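You operate a simulated robot arm through the tools that you are given. There is no shell and no other tool. Be economical: measure what you need, move in short steps, check, and stop when the job is done.

You run a simulated two-armed robot. Do the job below in one go: nothing can be reset, and whatever is moved stays where it is left.

Task
On the top of the packing bench, fold the blue screen cloth in half, so that it is half as long.

Only the result counts: the job must be done as asked and must still hold three seconds after the hand-in. Knocking over, shifting, dropping, spilling or breaking anything else fails it. Flat cloth is picked up by pressing the open fingertips on it (5 to 10 N) and closing them slowly along it; thin cloth reads only 2 to 8 mm in the jaws.

Robot
Two 7-joint arms with two-finger parallel grippers on one trunk, on a base that drives. Base frame: it is fixed to the floor where the robot stands at the start and does not move with it; the origin is under the middle of the robot, x ahead of it, y to its left, z up. Readings come in cm, degrees, newtons and seconds.
The left shoulder is at the start at [7, 13.4, 105.1], the right one opposite. Places, roughly: top of the packing bench [60, -30, 80]. Payload 1.57 kg a hand.
Tool frame (each hand has its own): the origin (TCP) lies between the finger pads and is the grasp point; the fingertips stand 3 cm ahead of it; z points along the fingers, y is the line along which they close. The gripper opens to 8 cm. The fingers are 1.7 cm wide and 1.2 cm thick; the gripper's body (4 by 8.2 cm) begins 8 cm behind the TCP.
Orientation is that of the tool frame in the base frame, as a unit quaternion [w, x, y, z]. With the fingers straight down and closing along the base's y, the tool's x points along the base's -x, its y along +y and its z along -z.

Tools
- The arms move only by the tool nudge_tool. It takes "left_targets", "right_targets" or both (then of equal length, played together; a hand with none holds still); each is a list of rows, each a list of 7 numbers: the shift along the tool's x, y, z in m, then the turn, a rotation vector about the tool's x, y, z in degrees, then the gripper command, from -1 (shut) to 1 (fully open), values between in proportion. In form: [[x, y, z, rx, ry, rz, fingers], ...]. A call has 1 to 10 rows; each row is the pose to reach, as a shift and turn from the pose commanded when the call began, along the tool's axes at that moment. Each row takes 0.2 s and may step no farther than 5 cm and 8.6 degrees from the row before; otherwise, or with a gripper value out of range, the whole call is refused. Where a pose cannot be reached the arm comes as near as it can. A force on the tool above 40 N (or 10 N above the force at the start of the call, whichever is more), or a blocked arm, ends the call early, and 0.2 s more pass. The fingers move at their own pace (about 15.3 cm/s each) and stop on an object; they squeeze with about 23 N. The grip force told is the motor's: it shows also when the fingers shut on nothing. Time passes only in rows, and 0.2 s behind the last, so rows that repeat a pose let the fingers close. The reply holds the time, the measured pose of the TCP, the force on the tool along the base axes, the opening and the grip force, in the units named above and with some noise.
- Cameras (640 x 400 px; columns grow to the right, rows downward): "scene" is now at [12.25, -1.03, 125.81]; the picture's right is [-0.12, -0.99, 0.00], its down [-0.78, 0.10, -0.62] and it looks along [0.62, -0.08, -0.78] (base axes); focal length 270 px, centre (320, 200). "left" rides on the left gripper at [7.2, 0.7, -12.2] in its tool frame; the picture's right is [-0.09, 1.00, 0.00], its down [-0.84, -0.08, -0.54] and it looks along [-0.54, -0.05, 0.84] (tool axes); focal length 238 px, centre (320, 200). "right" rides on the right gripper at [7.2, -0.7, -12.2] in its tool frame; the picture's right is [0.09, 1.00, 0.00], its down [-0.84, 0.08, -0.54] and it looks along [-0.54, 0.05, 0.84] (tool axes); focal length 238 px, centre (320, 200). There is no depth. A picture from a camera that has moved, and an enlarged one, comes with that camera's place and axes in the base frame and with its lens.
- capture(camera): a new picture of that camera. No time passes.
- slide_trunk(by): slides the trunk up (or, below 0, down) by that many cm; the arms and the scene camera ride with it, the base frame stays. It gives what a move gives, with no picture.
- roll_base(legs): drives the robot by 1 to 6 legs, each [ahead, left, turn to the left] in cm, cm and degrees, along the robot's own axes; the way and the turn of a leg run together, so that a leg with both is an arc; at most 150 cm and 180 degrees a leg. The arms and the cameras ride along, it lands a little off, and it stops where it bumps. It gives what a move gives.
- turn_head(pan, tilt): turns the head with the scene camera to pan (to the left, within 86 degrees either way) and tilt (down, from -29 to 69), counted from straight ahead of the robot. It gives what a move gives.
- close_up(camera, box): a new picture of the part [left, top, right, bottom] of that camera's present view, enlarged. No time passes.
- hand_in(): hands the job in; it is judged then, once.

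Go step by step. Nothing tells you exact positions but the pictures and the camera data: compare them with the known pose of the tool, close in by small moves and look again before you grip or let go. The budget is 120 turns and 108 pictures, counting those below and the enlarged ones. Unless the task says otherwise, let go and move clear before handing in, and close with one line.

The tools are called after ">>>" as a command line: name --argument value ..., lists and objects as JSON in quotes. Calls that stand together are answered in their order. nudge_tool: Moves the arms, as the interface text tells. Its arguments: {"type":"object","properties":{"left_targets":{"type":"array","items":{"type":"array","items":{"type":"number"}}},"right_targets":{"type":"array","items":{"type":"array","items":{"type":"number"}}}},"required":[]} The other tools are called the same way: slide_trunk (by) slides the trunk up or down; roll_base (legs) drives the base; turn_head (pan, tilt) turns the head that bears the scene camera; capture (camera) takes a picture; close_up (camera, box) takes an enlarged picture of a part of a camera's view; hand_in () hands the job in.

At the start:

```text
time_s: 0.0
left_position: [48.64, 23.22, 90.46]
left_ee_rot: [0.0, 0.0, 1.0, 0.0]
left_wrist_force: [0.4, 0.2, 0.1]
left_finger_gap: 7.99
left_gripper_force: 0.1
right_position: [47.75, -25.01, 94.42]
right_ee_rot: [0.0, 0.0, 1.0, 0.0]
right_wrist_force: [0.1, -0.2, -0.4]
right_finger_gap: 8.01
right_gripper_force: 0.0
trunk travel left (down, up): [-62.5, 31.5]
robot x, y, heading: [0.14, -0.08, -0.1]
head pan, tilt: [-7.1, 51.6]
```

scene: 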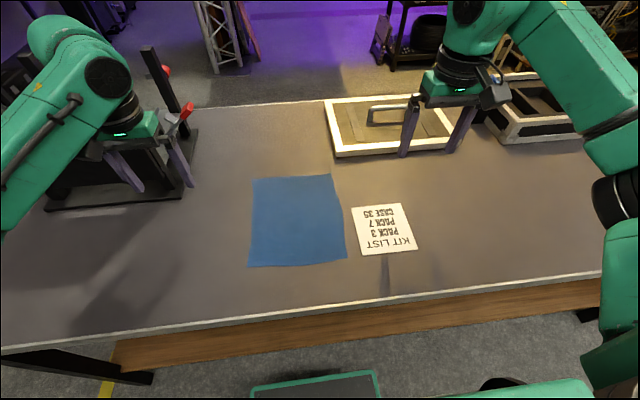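
right: 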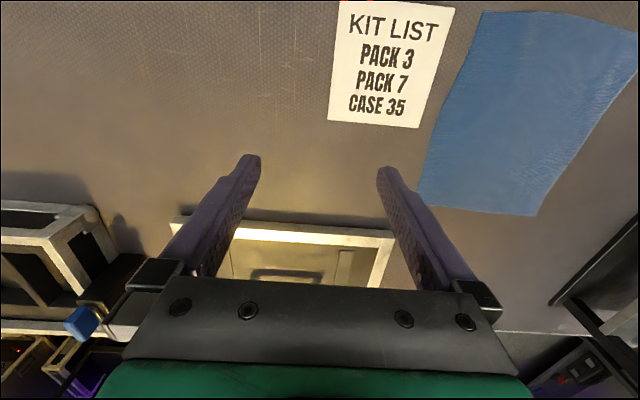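
left: 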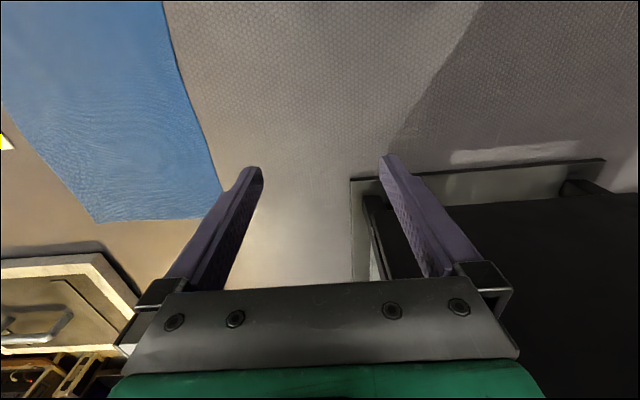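

The blue cloth lies at about x 39–65 and y −11 to 11, so it is longest along x. I'll fold its far edge toward the robot, so I'm moving both hands, tilted forward and half closed, above the far corners.

>>> close_up --camera "scene" --box '[220, 150, 440, 287]'

>>> nudge_tool --left_targets '[[-0.0242, -0.024, 0.0175, 0, -3.33, 0, -0.3], [-0.0484, -0.048, 0.035, 0, -6.67, 0, -0.3], [-0.0726, -0.072, 0.0525, 0, -10, 0, -0.3], [-0.0968, -0.096, 0.07, 0, -13.33, 0, -0.3], [-0.121, -0.12, 0.0875, 0, -16.67, 0, -0.3], [-0.145, -0.144, 0.105, 0, -20, 0, -0.3]]' --right_targets '[[-0.0256, 0.027, 0.024, 0, -3.33, 0, -0.3], [-0.0512, 0.054, 0.048, 0, -6.67, 0, -0.3], [-0.0768, 0.081, 0.072, 0, -10, 0, -0.3], [-0.1024, 0.108, 0.096, 0, -13.33, 0, -0.3], [-0.128, 0.135, 0.12, 0, -16.67, 0, -0.3], [-0.1535, 0.162, 0.144, 0, -20, 0, -0.3]]'

>>> capture --camera "scene"

>>> capture --camera "left"

>>> capture --camera "right"

```text
2.91 times, centred on (330, 218) of scene
camera zoom: at [12.25, -1.03, 125.81], right [-0.12, -0.99, 0.0], down [-0.78, 0.1, -0.62], along [0.62, -0.08, -0.78], focal length 787 px, centre (291, 146)
```

zoom: 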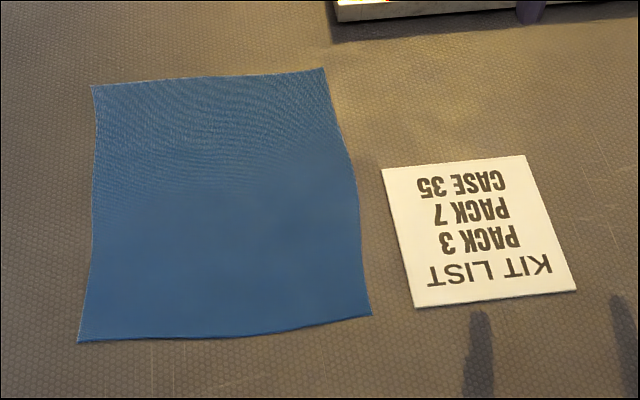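

```text
time_s: 1.4
left_position: [63.28, 8.75, 79.92]
left_ee_rot: [0.174, 0.0, 0.985, 0.0]
left_wrist_force: [-0.4, 0.7, -0.3]
left_finger_gap: 2.78
left_gripper_force: 0.0
right_position: [63.42, -8.76, 79.86]
right_ee_rot: [0.174, 0.0, 0.985, -0.001]
right_wrist_force: [0.5, 0.0, -0.6]
right_finger_gap: 2.82
right_gripper_force: 0.1
trunk travel left (down, up): [-62.5, 31.5]
robot x, y, heading: [-0.14, -0.16, 0.2]
head pan, tilt: [-7.1, 51.6]
```

```text
103 pictures are left
camera scene: at [12.43, -1.02, 125.79], right [-0.12, -0.99, 0.0], down [-0.78, 0.1, -0.62], along [0.61, -0.08, -0.78], focal length 270 px, centre (320, 200)
```

scene: 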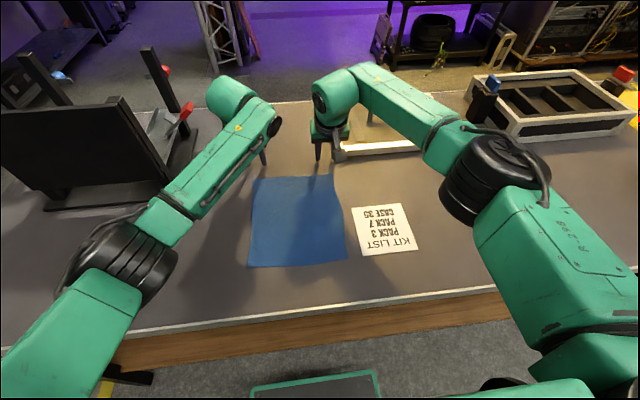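

```text
102 pictures are left
camera left: at [52.27, 9.63, 88.99], right [0.09, 1.0, 0.03], down [0.6, -0.08, 0.8], along [0.79, -0.05, -0.61], focal length 238 px, centre (320, 200)
```

left: 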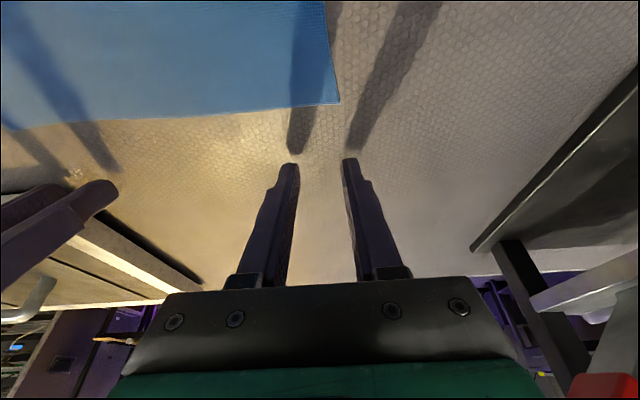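

```text
101 pictures are left
camera right: at [52.49, -9.45, 88.88], right [-0.09, 1.0, -0.03], down [0.6, 0.08, 0.8], along [0.79, 0.05, -0.61], focal length 238 px, centre (320, 200)
```

right: 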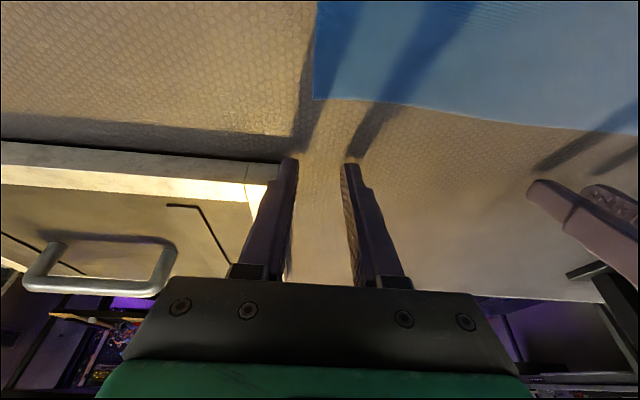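

The two cameras disagree on the surface height, putting it somewhere between z 71 and 77. I'll pull back over the cloth and lower in small steps to feel for it.

>>> nudge_tool --left_targets '[[0.0376, 0, -0.0137, 0, 0, 0, -0.3], [0.0393, 0, -0.009, 0, 0, 0, -0.3], [0.041, 0, -0.0043, 0, 0, 0, -0.3], [0.0427, 0, 0.0004, 0, 0, 0, -0.3]]' --right_targets '[[0.0376, 0, -0.0137, 0, 0, 0, -0.3], [0.0393, 0, -0.009, 0, 0, 0, -0.3], [0.041, 0, -0.0043, 0, 0, 0, -0.3], [0.0427, 0, 0.0004, 0, 0, 0, -0.3]]'

>>> capture --camera "left"

>>> capture --camera "right"

```text
time_s: 2.4
left_position: [58.88, 8.78, 79.24]
left_ee_rot: [0.18, 0.0, 0.984, -0.002]
left_wrist_force: [3.6, 0.2, 17.4]
left_finger_gap: 2.8
left_gripper_force: 0.1
right_position: [58.82, -8.74, 79.26]
right_ee_rot: [0.18, 0.001, 0.984, 0.001]
right_wrist_force: [5.3, 0.1, 23.2]
right_finger_gap: 2.77
right_gripper_force: 0.0
trunk travel left (down, up): [-62.5, 31.5]
robot x, y, heading: [0.01, -0.21, 0.2]
head pan, tilt: [-7.1, 51.6]
```

```text
100 pictures are left
camera left: at [47.84, 9.6, 88.05], right [0.09, 1.0, 0.03], down [0.59, -0.08, 0.8], along [0.8, -0.05, -0.59], focal length 238 px, centre (320, 200)
```

left: 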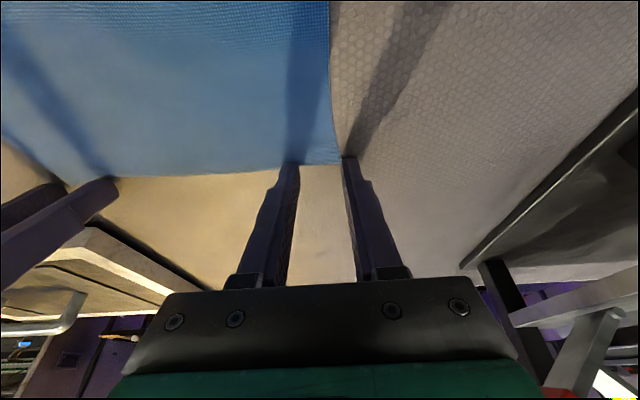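

```text
99 pictures are left
camera right: at [48.0, -9.41, 88.07], right [-0.09, 1.0, -0.03], down [0.59, 0.07, 0.8], along [0.8, 0.05, -0.6], focal length 238 px, centre (320, 200)
```

right: 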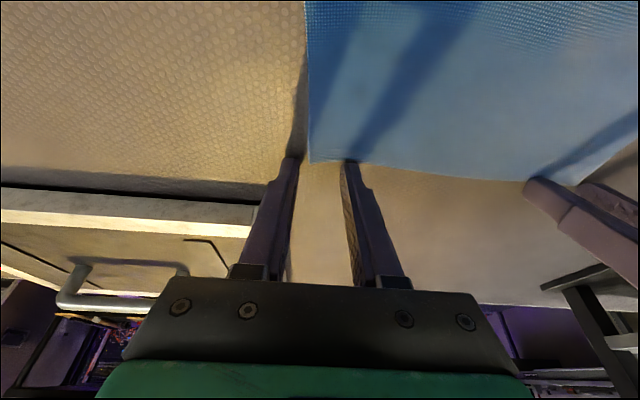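

I felt the surface at z≈76.4, which puts the cloth at about x 36.4–60, y ±10. I'll lift, shift about 1.5 cm onto the cloth at each corner, and press lightly.

>>> nudge_tool --left_targets '[[-0.0051, 0, -0.0141, 0, 0, 0, -0.3], [0.009, -0.016, -0.0192, 0, 0, 0, -0.3], [0.0115, -0.016, -0.0123, 0, 0, 0, -0.3], [0.0122, -0.016, -0.0103, 0, 0, 0, -0.3], [0.0122, -0.016, -0.0103, 0, 0, 0, -0.3]]' --right_targets '[[-0.0051, 0, -0.0141, 0, 0, 0, -0.3], [0.009, 0.016, -0.0192, 0, 0, 0, -0.3], [0.0115, 0.016, -0.0123, 0, 0, 0, -0.3], [0.0122, 0.016, -0.0103, 0, 0, 0, -0.3], [0.0122, 0.016, -0.0103, 0, 0, 0, -0.3]]'

>>> capture --camera "left"

>>> capture --camera "right"

```text
time_s: 3.6
left_position: [57.6, 7.27, 79.14]
left_ee_rot: [0.175, 0.001, 0.985, -0.001]
left_wrist_force: [0.1, 0.9, 0.9]
left_finger_gap: 2.78
left_gripper_force: 0.0
right_position: [57.65, -7.12, 79.34]
right_ee_rot: [0.175, 0.0, 0.985, 0.0]
right_wrist_force: [1.2, -0.8, 10.1]
right_finger_gap: 2.82
right_gripper_force: 0.0
trunk travel left (down, up): [-62.5, 31.5]
robot x, y, heading: [-0.09, -0.1, 0.2]
head pan, tilt: [-7.1, 51.6]
```

```text
98 pictures are left
camera left: at [46.51, 8.04, 88.23], right [0.09, 1.0, 0.03], down [0.6, -0.08, 0.8], along [0.8, -0.05, -0.6], focal length 238 px, centre (320, 200)
```

left: 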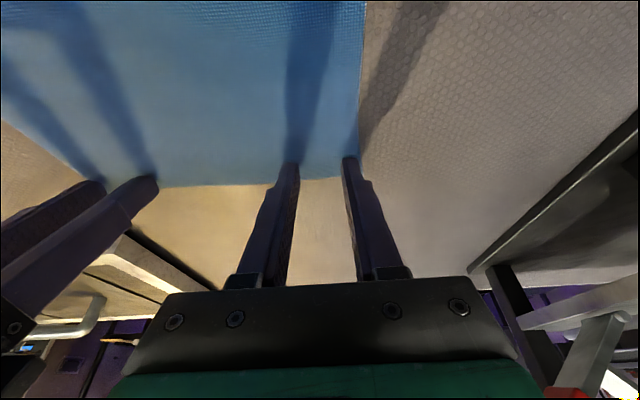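

```text
97 pictures are left
camera right: at [46.63, -7.83, 88.22], right [-0.09, 1.0, -0.03], down [0.6, 0.08, 0.8], along [0.8, 0.05, -0.6], focal length 238 px, centre (320, 200)
```

right: 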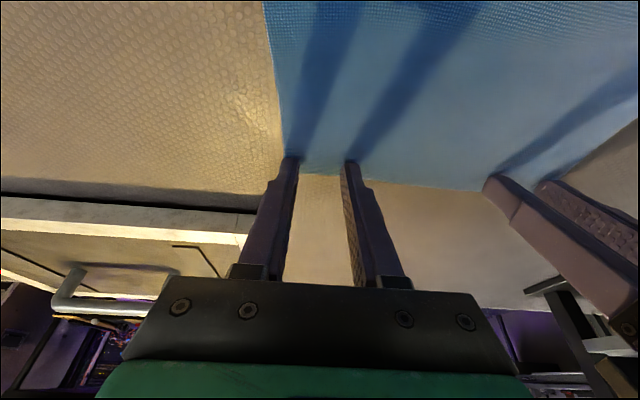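

The cloth's far edge is just beyond the fingertips. I'll move in another 0.7 cm, press at about 7–8 N, and close slowly.

>>> nudge_tool --left_targets '[[-0.0034, 0, -0.0094, 0, 0, 0, -0.3], [0.0032, 0, -0.0118, 0, 0, 0, -0.3], [0.007, 0, -0.0014, 0, 0, 0, -0.3], [0.0074, 0, 0, 0, 0, 0, -0.3], [0.0074, 0, 0, 0, 0, 0, -0.45], [0.0074, 0, 0, 0, 0, 0, -0.6], [0.0074, 0, 0, 0, 0, 0, -0.75], [0.0074, 0, 0, 0, 0, 0, -0.9], [0.0074, 0, 0, 0, 0, 0, -1], [0.0074, 0, 0, 0, 0, 0, -1]]' --right_targets '[[-0.0034, 0, -0.0094, 0, 0, 0, -0.3], [0.0032, 0, -0.0118, 0, 0, 0, -0.3], [0.006, 0, -0.0043, 0, 0, 0, -0.3], [0.0064, 0, -0.0029, 0, 0, 0, -0.3], [0.0064, 0, -0.0029, 0, 0, 0, -0.45], [0.0064, 0, -0.0029, 0, 0, 0, -0.6], [0.0064, 0, -0.0029, 0, 0, 0, -0.75], [0.0064, 0, -0.0029, 0, 0, 0, -0.9], [0.0064, 0, -0.0029, 0, 0, 0, -1], [0.0064, 0, -0.0029, 0, 0, 0, -1]]'

>>> capture --camera "left"

>>> capture --camera "right"

```text
time_s: 5.8
left_position: [56.69, 7.27, 79.19]
left_ee_rot: [0.178, 0.0, 0.984, 0.0]
left_wrist_force: [2.9, 2.0, 27.3]
left_finger_gap: 0.18
left_gripper_force: 23.2
right_position: [56.71, -7.19, 79.33]
right_ee_rot: [0.175, 0.0, 0.985, 0.0]
right_wrist_force: [-0.3, -0.2, -0.5]
right_finger_gap: 0.0
right_gripper_force: 21.5
trunk travel left (down, up): [-62.5, 31.5]
robot x, y, heading: [-0.13, -0.18, -0.2]
head pan, tilt: [-7.1, 51.6]
```

```text
96 pictures are left
camera left: at [45.71, 8.01, 88.13], right [0.09, 1.0, 0.03], down [0.6, -0.08, 0.8], along [0.8, -0.05, -0.6], focal length 238 px, centre (320, 200)
```

left: 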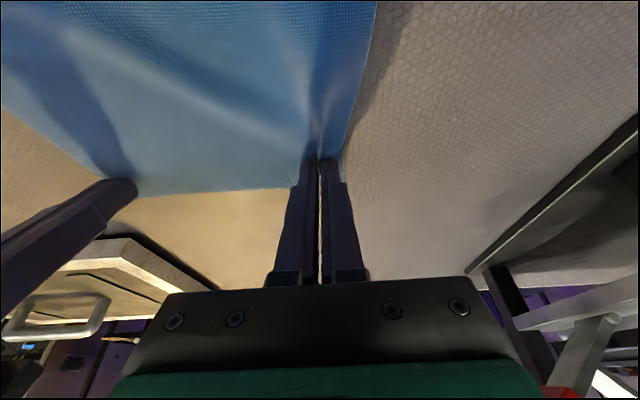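

```text
95 pictures are left
camera right: at [45.78, -7.79, 88.31], right [-0.09, 1.0, -0.03], down [0.6, 0.08, 0.8], along [0.8, 0.05, -0.6], focal length 238 px, centre (320, 200)
```

right: 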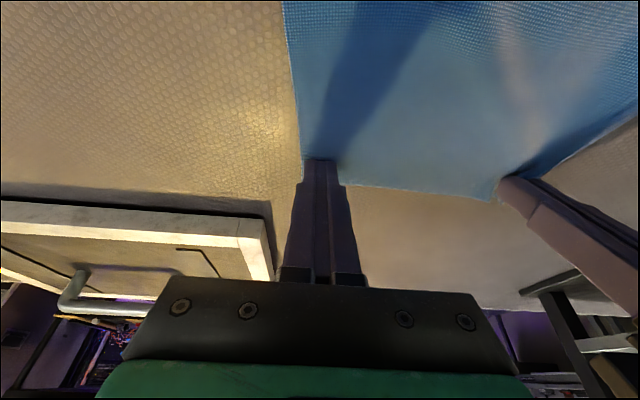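

The left hand has the cloth (0.18 cm in the jaws), but the right closed on nothing. I'll ease the left up slightly and retry the right with a firmer press.

>>> nudge_tool --left_targets '[[-0.0024, 0, -0.0066, 0, 0, 0, -1], [-0.0024, 0, -0.0066, 0, 0, 0, -1], [-0.0024, 0, -0.0066, 0, 0, 0, -1], [-0.0024, 0, -0.0066, 0, 0, 0, -1], [-0.0024, 0, -0.0066, 0, 0, 0, -1]]' --right_targets '[[-0.0034, 0, -0.0094, 0, 0, 0, -1], [-0.0034, 0.005, -0.0094, 0, 0, 0, -0.3], [0, 0.005, 0, 0, 0, 0, -0.3], [0.0012, 0.005, 0.0033, 0, 0, 0, -0.3], [0.0012, 0.005, 0.0033, 0, 0, 0, -0.3]]'

>>> capture --camera "right"

```text
time_s: 7.0
left_position: [56.71, 7.19, 79.7]
left_ee_rot: [0.175, 0.0, 0.985, 0.0]
left_wrist_force: [0.1, 0.1, -0.9]
left_finger_gap: 0.15
left_gripper_force: 22.2
right_position: [56.9, -6.64, 79.22]
right_ee_rot: [0.178, 0.0, 0.984, 0.002]
right_wrist_force: [4.6, -1.6, 24.9]
right_finger_gap: 2.81
right_gripper_force: 0.0
trunk travel left (down, up): [-62.5, 31.5]
robot x, y, heading: [0.3, -0.07, -0.2]
head pan, tilt: [-7.1, 51.6]
```

```text
94 pictures are left
camera right: at [45.92, -7.3, 88.12], right [-0.09, 1.0, -0.03], down [0.59, 0.07, 0.8], along [0.8, 0.05, -0.6], focal length 238 px, centre (320, 200)
```

right: 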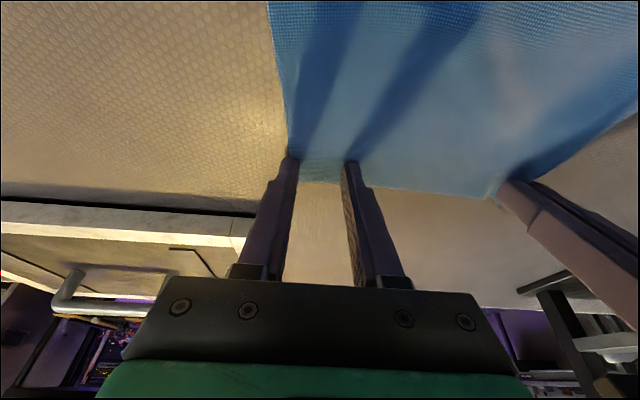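

The right hand presses at 25 N, so I'll ease it up a little and close slowly.

>>> nudge_tool --right_targets '[[-0.0007, 0, -0.0019, 0, 0, 0, -0.3], [-0.0007, 0, -0.0019, 0, 0, 0, -0.4], [-0.0007, 0, -0.0019, 0, 0, 0, -0.5], [-0.0007, 0, -0.0019, 0, 0, 0, -0.6], [-0.0007, 0, -0.0019, 0, 0, 0, -0.7], [-0.0007, 0, -0.0019, 0, 0, 0, -0.8], [-0.0007, 0, -0.0019, 0, 0, 0, -0.9], [-0.0007, 0, -0.0019, 0, 0, 0, -1], [-0.0007, 0, -0.0019, 0, 0, 0, -1]]'

>>> capture --camera "right"

```text
time_s: 9.0
left_position: [56.77, 7.16, 79.76]
left_ee_rot: [0.175, 0.0, 0.984, -0.001]
left_wrist_force: [0.5, -6.3, -0.7]
left_finger_gap: 0.17
left_gripper_force: 23.4
right_position: [56.66, -6.59, 79.16]
right_ee_rot: [0.175, -0.001, 0.985, 0.001]
right_wrist_force: [-1.1, 5.7, 23.2]
right_finger_gap: 0.63
right_gripper_force: 23.3
trunk travel left (down, up): [-62.5, 31.5]
robot x, y, heading: [-0.17, -0.2, 0.0]
head pan, tilt: [-7.1, 51.6]
```

```text
93 pictures are left
camera right: at [45.75, -7.29, 88.18], right [-0.09, 1.0, -0.03], down [0.6, 0.08, 0.8], along [0.8, 0.05, -0.6], focal length 238 px, centre (320, 200)
```

right: 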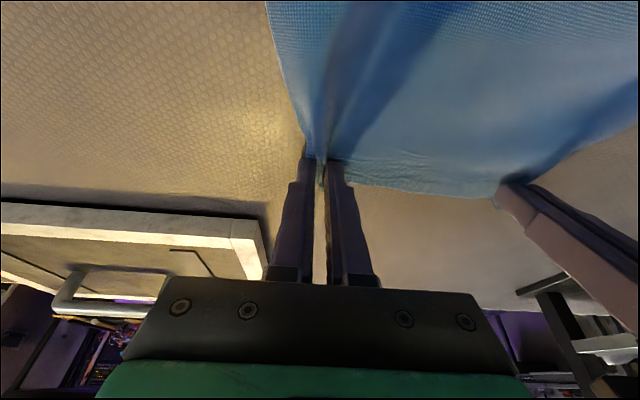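

Both hands now hold the cloth, at gaps of 0.17 and 0.63 cm. I'll lift along the first part of the folding arc and check.

>>> nudge_tool --left_targets '[[-0.0043, -0.002, -0.016, 0, 0, 0, -1], [-0.0057, -0.002, -0.0325, 0, 0, 0, -1], [-0.004, -0.002, -0.0491, 0, 0, 0, -1], [0, -0.002, -0.065, 0, 0, 0, -1], [0.007, -0.002, -0.08, 0, 0, 0, -1], [0.0166, -0.002, -0.0933, 0, 0, 0, -1]]' --right_targets '[[-0.0067, 0.002, -0.0226, 0, 0, 0, -1], [-0.0081, 0.002, -0.0391, 0, 0, 0, -1], [-0.0064, 0.002, -0.0557, 0, 0, 0, -1], [-0.0024, 0.002, -0.0716, 0, 0, 0, -1], [0.0046, 0.002, -0.0866, 0, 0, 0, -1], [0.0142, 0.002, -0.0999, 0, 0, 0, -1]]'

>>> capture --camera "left"

>>> capture --camera "right"

>>> capture --camera "scene"

```text
time_s: 10.4
left_position: [52.17, 7.08, 87.72]
left_ee_rot: [0.173, 0.0, 0.985, -0.001]
left_wrist_force: [-0.6, -2.1, 0.2]
left_finger_gap: 0.17
left_gripper_force: 23.5
right_position: [52.06, -6.42, 87.78]
right_ee_rot: [0.173, 0.0, 0.985, -0.001]
right_wrist_force: [-0.2, 2.4, 0.0]
right_finger_gap: 0.46
right_gripper_force: 22.6
trunk travel left (down, up): [-62.5, 31.5]
robot x, y, heading: [0.27, -0.33, -0.0]
head pan, tilt: [-7.1, 51.6]
```

```text
92 pictures are left
camera left: at [41.09, 7.86, 96.77], right [0.09, 1.0, 0.03], down [0.6, -0.08, 0.8], along [0.79, -0.05, -0.6], focal length 238 px, centre (320, 200)
```

left: 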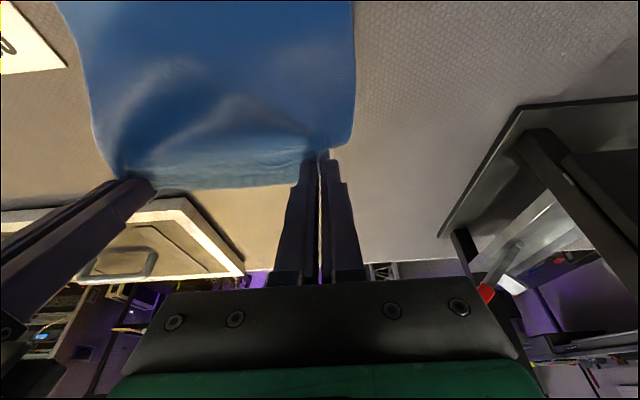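

```text
91 pictures are left
camera right: at [41.22, -7.13, 96.94], right [-0.09, 1.0, -0.03], down [0.6, 0.08, 0.8], along [0.79, 0.05, -0.61], focal length 238 px, centre (320, 200)
```

right: 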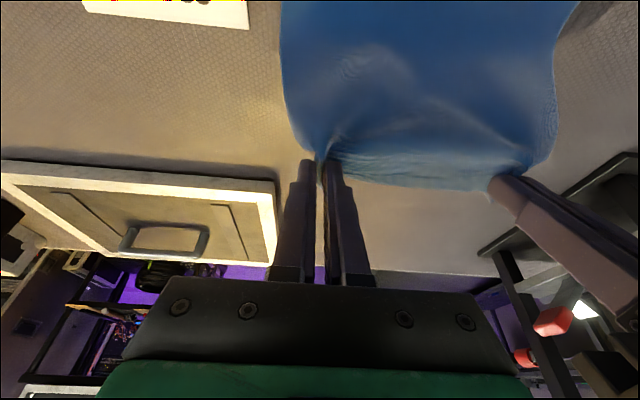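

```text
90 pictures are left
camera scene: at [12.17, -0.95, 125.82], right [-0.12, -0.99, 0.0], down [-0.78, 0.1, -0.62], along [0.62, -0.08, -0.78], focal length 270 px, centre (320, 200)
```

scene: 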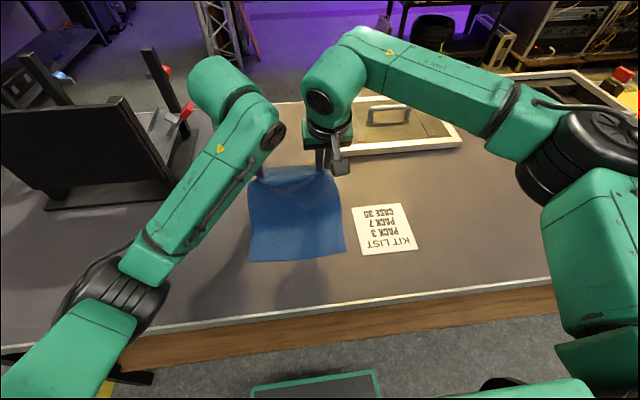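

The cloth is held well at both corners and the near edge is almost unmoved. Next I'll tilt the fingers forward to about 60° while lowering a little, so the free hem lays over the right way.

>>> nudge_tool --left_targets '[[0.0044, 0, 0.004, 0, -5, 0, -1], [0.0088, 0, 0.0081, 0, -10, 0, -1], [0.0132, 0, 0.0121, 0, -15, 0, -1], [0.0176, 0, 0.0162, 0, -20, 0, -1], [0.022, 0, 0.0202, 0, -25, 0, -1], [0.0264, 0, 0.0243, 0, -30, 0, -1], [0.0308, 0, 0.0283, 0, -35, 0, -1], [0.0352, 0, 0.0324, 0, -40, 0, -1]]' --right_targets '[[0.0044, 0, 0.004, 0, -5, 0, -1], [0.0088, 0, 0.0081, 0, -10, 0, -1], [0.0132, 0, 0.0121, 0, -15, 0, -1], [0.0176, 0, 0.0162, 0, -20, 0, -1], [0.022, 0, 0.0202, 0, -25, 0, -1], [0.0264, 0, 0.0243, 0, -30, 0, -1], [0.0308, 0, 0.0283, 0, -35, 0, -1], [0.0352, 0, 0.0324, 0, -40, 0, -1]]'

>>> capture --camera "left"

>>> capture --camera "scene"

```text
time_s: 12.2
left_position: [50.01, 6.98, 83.64]
left_ee_rot: [0.501, 0.0, 0.865, 0.0]
left_wrist_force: [-0.3, -2.3, 0.6]
left_finger_gap: 0.15
left_gripper_force: 23.3
right_position: [49.98, -6.52, 83.67]
right_ee_rot: [0.501, 0.001, 0.865, 0.0]
right_wrist_force: [-0.7, 1.8, 1.0]
right_finger_gap: 0.47
right_gripper_force: 23.0
trunk travel left (down, up): [-62.5, 31.5]
robot x, y, heading: [0.01, 0.1, 0.1]
head pan, tilt: [-7.1, 51.6]
```

```text
89 pictures are left
camera left: at [35.76, 7.81, 83.45], right [0.05, 1.0, 0.08], down [-0.05, -0.08, 1.0], along [1.0, -0.05, 0.05], focal length 238 px, centre (320, 200)
```

left: 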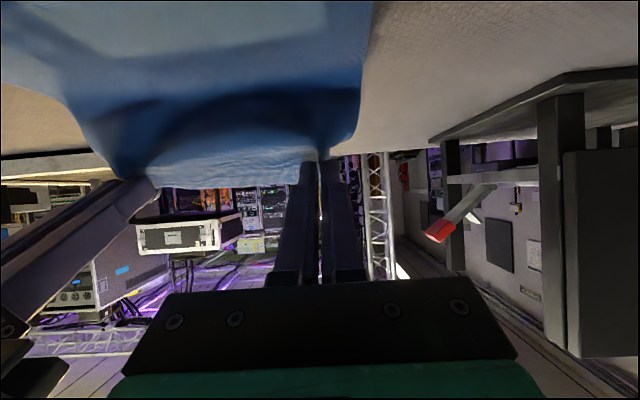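

```text
88 pictures are left
camera scene: at [12.21, -1.02, 125.82], right [-0.12, -0.99, 0.0], down [-0.78, 0.1, -0.62], along [0.62, -0.08, -0.78], focal length 270 px, centre (320, 200)
```

scene: 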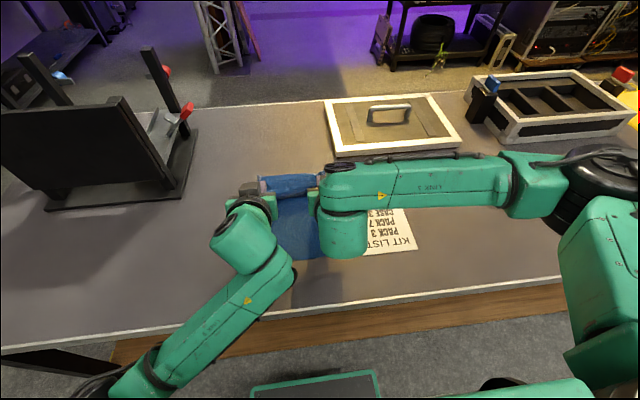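

The tilt came out fine with the grip intact. Now I'll drive the base back 10 cm to carry the held edge over toward the near edge.

>>> roll_base --legs '[[-10, 0, 0]]'

>>> capture --camera "scene"

>>> capture --camera "left"

```text
time_s: 13.3
left_position: [39.94, 7.08, 83.52]
left_ee_rot: [0.5, 0.0, 0.866, -0.001]
left_wrist_force: [-0.8, -3.0, 0.2]
left_finger_gap: 0.17
left_gripper_force: 23.1
right_position: [40.0, -6.47, 83.69]
right_ee_rot: [0.5, 0.0, 0.866, 0.0]
right_wrist_force: [0.1, 2.0, 0.4]
right_finger_gap: 0.44
right_gripper_force: 22.9
trunk travel left (down, up): [-62.5, 31.5]
robot x, y, heading: [-9.91, 0.13, -0.0]
head pan, tilt: [-7.1, 51.6]
```

```text
87 pictures are left
camera scene: at [2.28, -1.03, 125.81], right [-0.12, -0.99, 0.0], down [-0.78, 0.1, -0.62], along [0.62, -0.08, -0.78], focal length 270 px, centre (320, 200)
```

scene: 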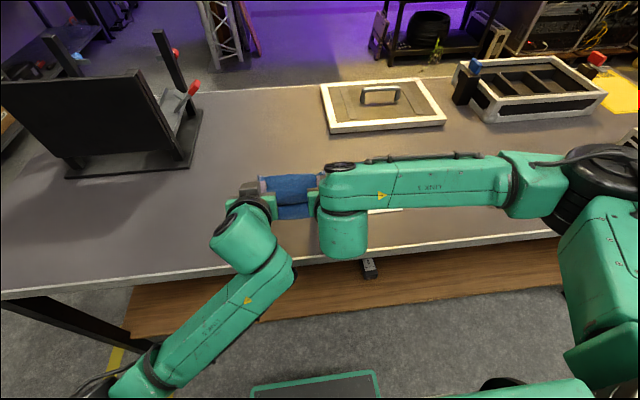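

```text
86 pictures are left
camera left: at [25.83, 7.82, 83.43], right [0.05, 1.0, 0.08], down [-0.05, -0.08, 1.0], along [1.0, -0.05, 0.05], focal length 238 px, centre (320, 200)
```

left: 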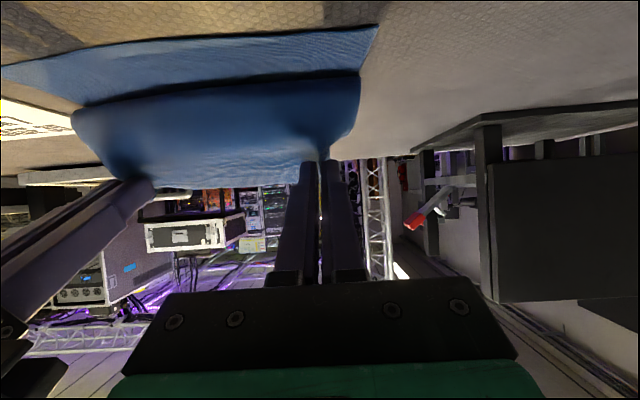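

The cloth is draping over as planned, with its near edge at about x=37. I'll bring the held edge back 3.6 cm and down so the hem lines up with it.

>>> nudge_tool --left_targets '[[0.0132, 0, -0.0028, 0, 0, 0, -1], [0.0263, 0, -0.0056, 0, 0, 0, -1], [0.0395, 0, -0.0084, 0, 0, 0, -1], [0.0526, 0, -0.0112, 0, 0, 0, -1]]' --right_targets '[[0.0132, 0, -0.0028, 0, 0, 0, -1], [0.0263, 0, -0.0056, 0, 0, 0, -1], [0.0395, 0, -0.0084, 0, 0, 0, -1], [0.0526, 0, -0.0112, 0, 0, 0, -1]]'

>>> capture --camera "left"

>>> capture --camera "right"

>>> capture --camera "scene"

```text
time_s: 14.3
left_position: [36.45, 7.12, 79.6]
left_ee_rot: [0.501, 0.001, 0.866, -0.001]
left_wrist_force: [-0.4, -0.8, 0.3]
left_finger_gap: 0.17
left_gripper_force: 23.1
right_position: [36.43, -6.35, 79.63]
right_ee_rot: [0.499, 0.0, 0.867, 0.001]
right_wrist_force: [-0.4, 2.4, -0.4]
right_finger_gap: 0.43
right_gripper_force: 23.0
trunk travel left (down, up): [-62.5, 31.5]
robot x, y, heading: [-9.81, -0.28, 0.0]
head pan, tilt: [-7.1, 51.6]
```

```text
85 pictures are left
camera left: at [22.2, 7.79, 79.43], right [0.05, 1.0, 0.08], down [-0.05, -0.08, 1.0], along [1.0, -0.05, 0.05], focal length 238 px, centre (320, 200)
```

left: 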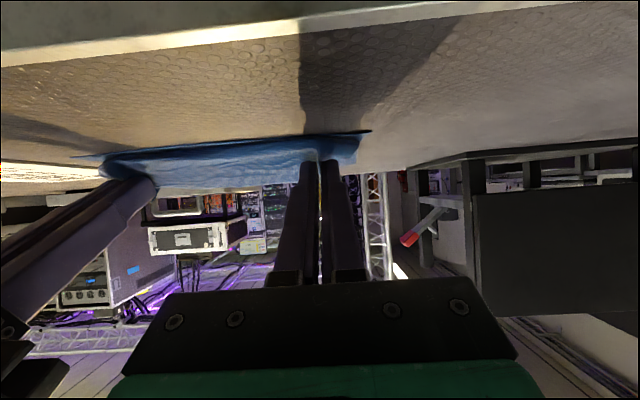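

```text
84 pictures are left
camera right: at [22.23, -7.08, 79.56], right [-0.05, 1.0, -0.08], down [-0.05, 0.08, 1.0], along [1.0, 0.05, 0.05], focal length 238 px, centre (320, 200)
```

right: 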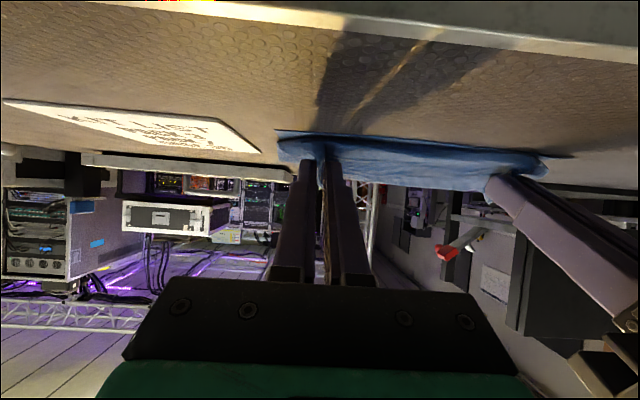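

```text
83 pictures are left
camera scene: at [2.25, -1.0, 125.82], right [-0.12, -0.99, 0.0], down [-0.78, 0.1, -0.62], along [0.62, -0.08, -0.78], focal length 270 px, centre (320, 200)
```

scene: 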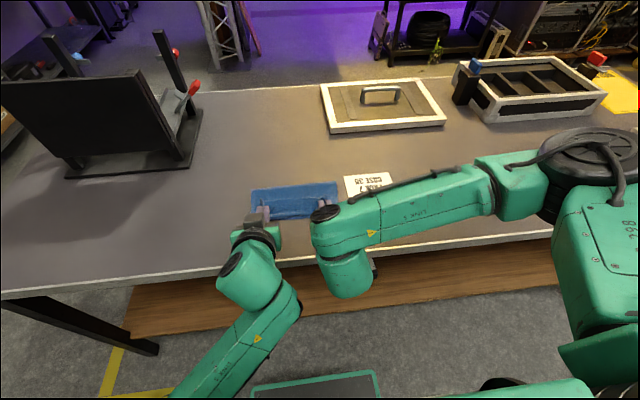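

The held edge is now just above the near edge. I'll zoom in to check the alignment before letting go.

>>> close_up --camera "left" --box '[70, 90, 410, 302]'

>>> close_up --camera "scene" --box '[230, 165, 390, 265]'

>>> close_up --camera "right" --box '[240, 90, 580, 302]'

```text
1.88 times, centred on (240, 196) of left
camera zoom: at [22.2, 7.79, 79.43], right [0.05, 1.0, 0.08], down [-0.05, -0.08, 1.0], along [1.0, -0.05, 0.05], focal length 449 px, centre (471, 208)
```

zoom: 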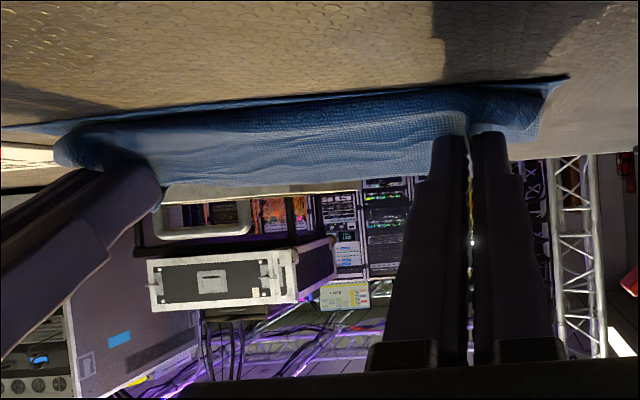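

```text
4.00 times, centred on (310, 215) of scene
camera zoom: at [2.25, -1.0, 125.82], right [-0.12, -0.99, 0.0], down [-0.78, 0.1, -0.62], along [0.62, -0.08, -0.78], focal length 1082 px, centre (360, 140)
```

zoom: 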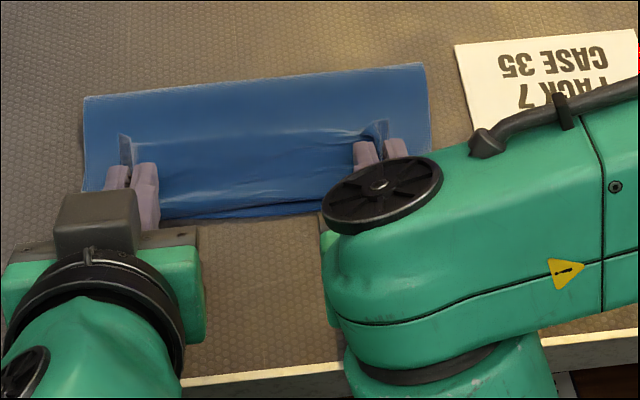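

```text
1.88 times, centred on (410, 196) of right
camera zoom: at [22.23, -7.08, 79.56], right [-0.05, 1.0, -0.08], down [-0.05, 0.08, 1.0], along [1.0, 0.05, 0.05], focal length 449 px, centre (151, 208)
```

zoom: 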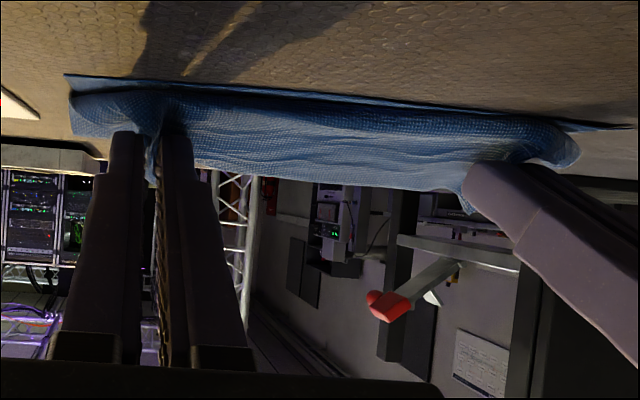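

The layers line up well. I'll lower another 0.5 cm and open the fingers gently.

>>> nudge_tool --left_targets '[[0.0043, 0, 0.0025, 0, 0, 0, -1], [0.0043, 0, 0.0025, 0, 0, 0, -0.8], [0.0043, 0, 0.0025, 0, 0, 0, -0.6], [0.0043, 0, 0.0025, 0, 0, 0, -0.4], [0.0043, 0, 0.0025, 0, 0, 0, -0.4], [0.0043, 0, 0.0025, 0, 0, 0, -0.4]]' --right_targets '[[0.0043, 0, 0.0025, 0, 0, 0, -1], [0.0043, 0, 0.0025, 0, 0, 0, -0.8], [0.0043, 0, 0.0025, 0, 0, 0, -0.6], [0.0043, 0, 0.0025, 0, 0, 0, -0.4], [0.0043, 0, 0.0025, 0, 0, 0, -0.4], [0.0043, 0, 0.0025, 0, 0, 0, -0.4]]'

>>> close_up --camera "left" --box '[70, 90, 410, 302]'

>>> close_up --camera "scene" --box '[230, 165, 390, 265]'

>>> close_up --camera "right" --box '[240, 90, 580, 302]'

```text
time_s: 15.8
left_position: [36.38, 6.92, 79.05]
left_ee_rot: [0.5, 0.0, 0.866, 0.0]
left_wrist_force: [0.0, 1.1, 0.4]
left_finger_gap: 2.4
left_gripper_force: 0.1
right_position: [36.37, -6.45, 79.16]
right_ee_rot: [0.499, 0.0, 0.866, 0.0]
right_wrist_force: [-0.1, -0.4, 0.3]
right_finger_gap: 2.42
right_gripper_force: 0.0
trunk travel left (down, up): [-62.5, 31.5]
robot x, y, heading: [-10.07, 0.12, 0.2]
head pan, tilt: [-7.1, 51.6]
```

```text
1.88 times, centred on (240, 196) of left
camera zoom: at [22.23, 7.78, 78.94], right [0.05, 1.0, 0.08], down [-0.05, -0.08, 1.0], along [1.0, -0.05, 0.05], focal length 449 px, centre (471, 208)
```

zoom: 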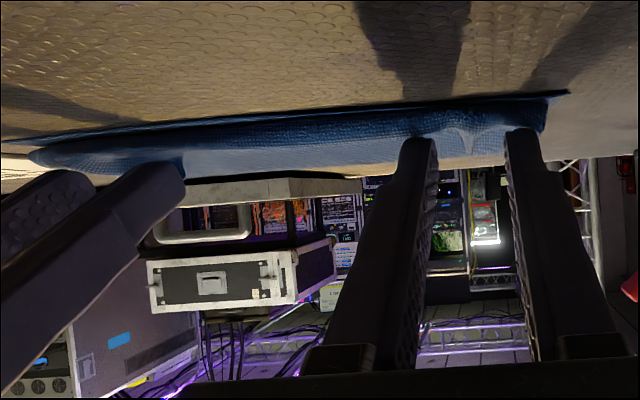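

```text
4.00 times, centred on (310, 215) of scene
camera zoom: at [2.3, -1.02, 125.81], right [-0.12, -0.99, 0.0], down [-0.78, 0.1, -0.62], along [0.62, -0.08, -0.78], focal length 1082 px, centre (360, 140)
```

zoom: 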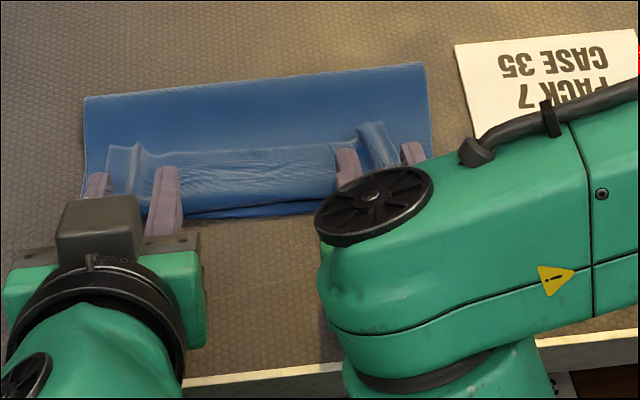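

```text
1.88 times, centred on (410, 196) of right
camera zoom: at [22.29, -7.09, 79.05], right [-0.05, 1.0, -0.08], down [-0.05, 0.08, 1.0], along [1.0, 0.05, 0.05], focal length 449 px, centre (151, 208)
```

zoom: 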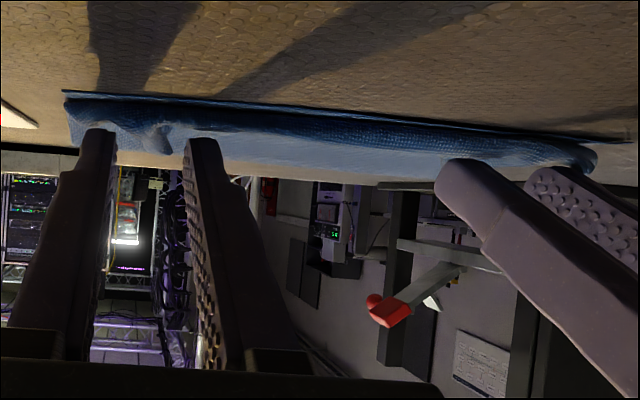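

The cloth is folded, but the hem strip curls back on itself. I'll withdraw along the fingers, raise the hands, and look from above.

>>> nudge_tool --left_targets '[[0, 0, -0.02, 0, 0, 0, -0.4], [0, 0, -0.04, 0, 0, 0, -0.4], [-0.02, 0, -0.07, 0, 6, 0, -0.4], [-0.05, 0.03, -0.08, 0, 12, 0, -0.4], [-0.09, 0.05, -0.09, 0, 18, 0, -0.4], [-0.11, 0.09, -0.09, 0, 24, 0, -0.4], [-0.12, 0.13, -0.09, 0, 30, 0, -0.4]]' --right_targets '[[0, 0, -0.02, 0, 0, 0, -0.4], [0, 0, -0.04, 0, 0, 0, -0.4], [-0.02, 0, -0.07, 0, 6, 0, -0.4], [-0.05, -0.03, -0.08, 0, 12, 0, -0.4], [-0.09, -0.05, -0.09, 0, 18, 0, -0.4], [-0.11, -0.09, -0.09, 0, 24, 0, -0.4], [-0.12, -0.13, -0.09, 0, 30, 0, -0.4]]'

>>> close_up --camera "scene" --box '[230, 165, 390, 265]'

>>> capture --camera "scene"

```text
time_s: 17.2
left_position: [34.63, 21.19, 90.64]
left_ee_rot: [0.306, 0.0, 0.946, 0.109]
left_wrist_force: [-0.5, -0.8, 0.2]
left_finger_gap: 2.38
left_gripper_force: 0.1
left hand out of reach, approached as far as the arm can: row 6, 7
right_position: [34.29, -15.11, 93.11]
right_ee_rot: [0.312, 0.002, 0.95, 0.0]
right_wrist_force: [0.6, -0.1, 0.2]
right_finger_gap: 2.4
right_gripper_force: 0.1
trunk travel left (down, up): [-62.5, 31.5]
robot x, y, heading: [-10.03, -0.09, 0.1]
head pan, tilt: [-7.1, 51.6]
stopped in row 7 (left hand): the arm was blocked; the commanded pose is now the measured one
```

```text
4.00 times, centred on (310, 215) of scene
camera zoom: at [2.38, -1.0, 125.8], right [-0.12, -0.99, 0.0], down [-0.78, 0.1, -0.62], along [0.62, -0.08, -0.78], focal length 1082 px, centre (360, 140)
```

zoom: 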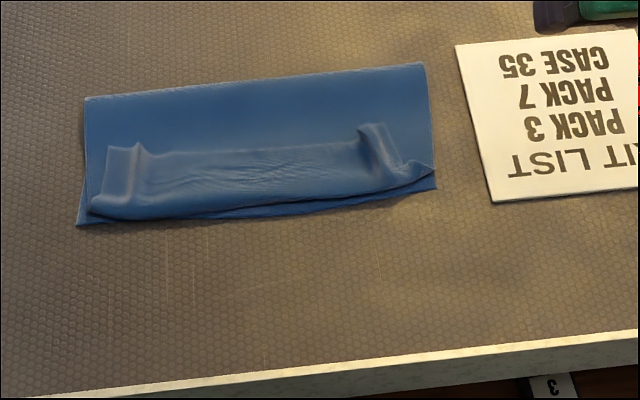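

```text
75 pictures are left
camera scene: at [2.38, -1.0, 125.8], right [-0.12, -0.99, 0.0], down [-0.78, 0.1, -0.62], along [0.62, -0.08, -0.78], focal length 270 px, centre (320, 200)
```

scene: 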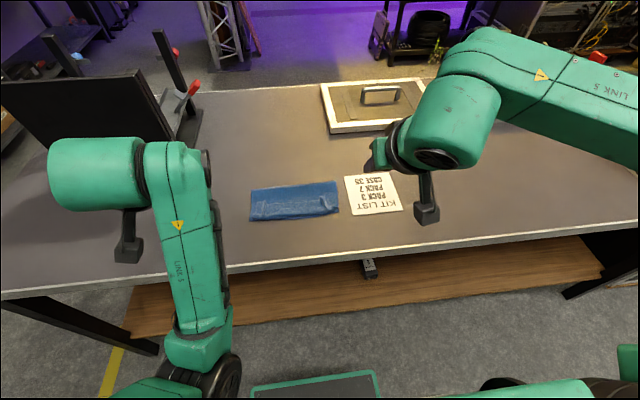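

The hem curls back as a flap about 4 cm wide, because I gripped too far in from the edge. I'll bring both hands upright over the flap to see its ridges and regrip nearer the hem.

>>> nudge_tool --left_targets '[[-0.0056, -0.0221, 0.008, 2.12, 5.93, 0, -0.4], [-0.0112, -0.0443, 0.0161, 4.23, 11.87, 0, -0.4], [-0.0168, -0.0664, 0.0241, 6.35, 17.8, 0, -0.4], [-0.0224, -0.0885, 0.0322, 8.47, 23.73, 0, -0.4], [-0.028, -0.1107, 0.0402, 10.58, 29.67, 0, -0.4], [-0.0336, -0.1328, 0.0483, 12.7, 35.6, 0, -0.4]]' --right_targets '[[-0.002, 0.011, 0.0161, 0, 6.07, 0, -0.4], [-0.0039, 0.022, 0.0323, 0, 12.13, 0, -0.4], [-0.0059, 0.033, 0.0484, 0, 18.2, 0, -0.4], [-0.0079, 0.044, 0.0646, 0, 24.27, 0, -0.4], [-0.0098, 0.055, 0.0807, 0, 30.33, 0, -0.4], [-0.0118, 0.066, 0.0969, 0, 36.4, 0, -0.4]]'

>>> capture --camera "left"

>>> capture --camera "right"

```text
time_s: 17.7
left_position: [36.28, 23.81, 89.57]
left_ee_rot: [0.238, -0.014, 0.956, 0.173]
left_wrist_force: [0.1, 1.0, 0.5]
left_finger_gap: 2.39
left_gripper_force: 0.1
left hand out of reach, approached as far as the arm can: row 2
right_position: [35.74, -13.75, 91.57]
right_ee_rot: [0.246, 0.001, 0.969, 0.001]
right_wrist_force: [0.3, -0.1, -0.7]
right_finger_gap: 2.41
right_gripper_force: 0.1
trunk travel left (down, up): [-62.5, 31.5]
robot x, y, heading: [-9.9, 0.07, 0.3]
head pan, tilt: [-7.1, 51.6]
stopped in row 2 (left hand): the arm was blocked; the commanded pose is now the measured one
```

```text
74 pictures are left
camera left: at [24.33, 20.92, 96.52], right [-0.03, 0.93, 0.36], down [0.51, -0.3, 0.81], along [0.86, 0.21, -0.46], focal length 238 px, centre (320, 200)
```

left: 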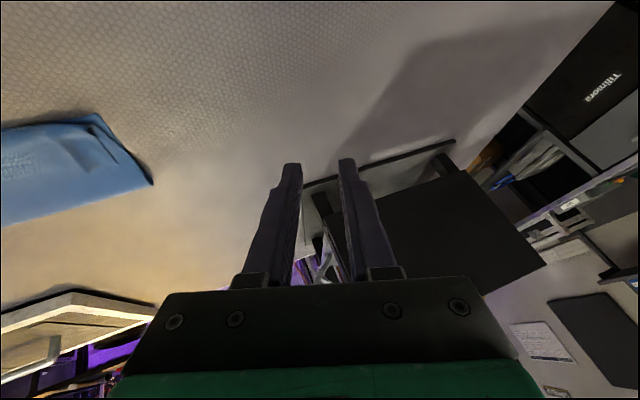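

```text
73 pictures are left
camera right: at [23.74, -14.43, 98.91], right [-0.08, 1.0, -0.04], down [0.48, 0.07, 0.88], along [0.87, 0.05, -0.48], focal length 238 px, centre (320, 200)
```

right: 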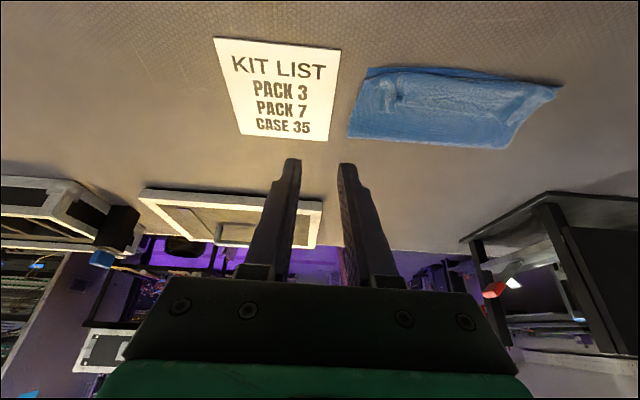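

The left arm is stuck near a joint limit after that retreat. I'll move it forward and inward first, before correcting its orientation.

>>> nudge_tool --left_targets '[[-0.02, -0.0136, 0.0017, 0, 0, 0, -0.4], [-0.04, -0.0273, 0.0035, 0, 0, 0, -0.4], [-0.06, -0.0409, 0.0052, 0, 0, 0, -0.4]]'

>>> capture --camera "scene"

```text
time_s: 18.5
left_position: [42.22, 19.84, 90.49]
left_ee_rot: [0.238, -0.014, 0.955, 0.174]
left_wrist_force: [0.0, 0.2, 0.6]
left_finger_gap: 2.39
left_gripper_force: 0.1
right_position: [35.75, -13.93, 91.61]
right_ee_rot: [0.247, 0.001, 0.969, 0.001]
right_wrist_force: [0.5, 0.3, 0.4]
right_finger_gap: 2.39
right_gripper_force: 0.0
trunk travel left (down, up): [-62.5, 31.5]
robot x, y, heading: [-9.73, -0.15, -0.2]
head pan, tilt: [-7.1, 51.6]
```

```text
72 pictures are left
camera scene: at [2.36, -1.06, 125.8], right [-0.12, -0.99, 0.0], down [-0.78, 0.1, -0.62], along [0.62, -0.08, -0.78], focal length 270 px, centre (320, 200)
```

scene: 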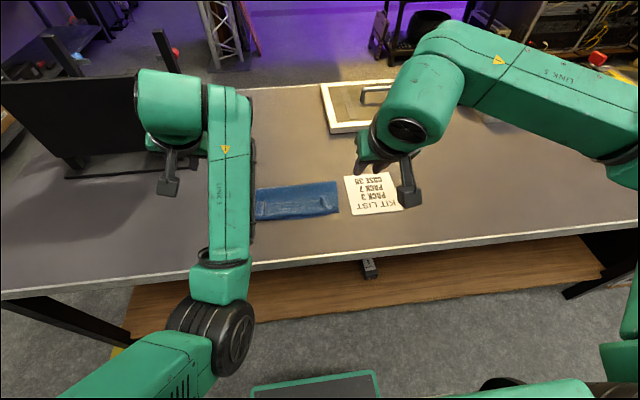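

The left arm is free again. I'll bring both tools upright over the cloth.

>>> nudge_tool --left_targets '[[-0.0009, -0.015, -0.0054, 4.06, 5.56, 0.32, -0.4], [-0.0018, -0.03, -0.0108, 8.12, 11.12, 0.64, -0.4], [-0.0026, -0.045, -0.0162, 12.18, 16.68, 0.96, -0.4], [-0.0035, -0.06, -0.0216, 16.24, 22.24, 1.28, -0.4], [-0.0044, -0.075, -0.027, 20.3, 27.8, 1.6, -0.4]]' --right_targets '[[-0.0048, 0.0098, 0.0131, 0, 5.72, 0, -0.4], [-0.0096, 0.0196, 0.0262, 0, 11.44, 0, -0.4], [-0.0145, 0.0294, 0.0393, 0, 17.16, 0, -0.4], [-0.0193, 0.0392, 0.0524, 0, 22.88, 0, -0.4], [-0.0241, 0.049, 0.0655, 0, 28.6, 0, -0.4]]'

>>> capture --camera "left"

>>> capture --camera "right"

```text
time_s: 19.7
left_position: [47.36, 11.98, 89.8]
left_ee_rot: [-0.001, 0.001, 1.0, -0.004]
left_wrist_force: [0.3, 0.4, 0.3]
left_finger_gap: 2.41
left_gripper_force: 0.1
left hand out of reach, approached as far as the arm can: row 2, 3, 4, 5
right_position: [40.97, -8.94, 86.95]
right_ee_rot: [-0.001, 0.001, 1.0, 0.001]
right_wrist_force: [-0.6, -0.5, -0.7]
right_finger_gap: 2.4
right_gripper_force: 0.1
trunk travel left (down, up): [-62.5, 31.5]
robot x, y, heading: [-10.0, -0.38, 0.2]
head pan, tilt: [-7.1, 51.6]
```

```text
71 pictures are left
camera left: at [40.15, 12.91, 101.96], right [0.09, 1.0, -0.01], down [0.84, -0.08, 0.54], along [0.54, -0.06, -0.84], focal length 238 px, centre (320, 200)
```

left: 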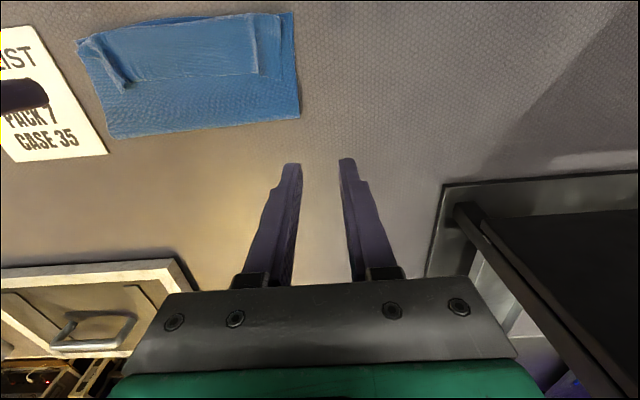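

```text
70 pictures are left
camera right: at [33.85, -9.55, 99.27], right [-0.09, 1.0, 0.0], down [0.84, 0.07, 0.54], along [0.54, 0.05, -0.84], focal length 238 px, centre (320, 200)
```

right: 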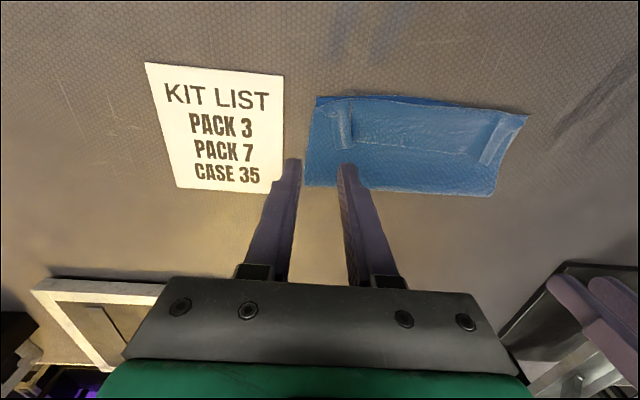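

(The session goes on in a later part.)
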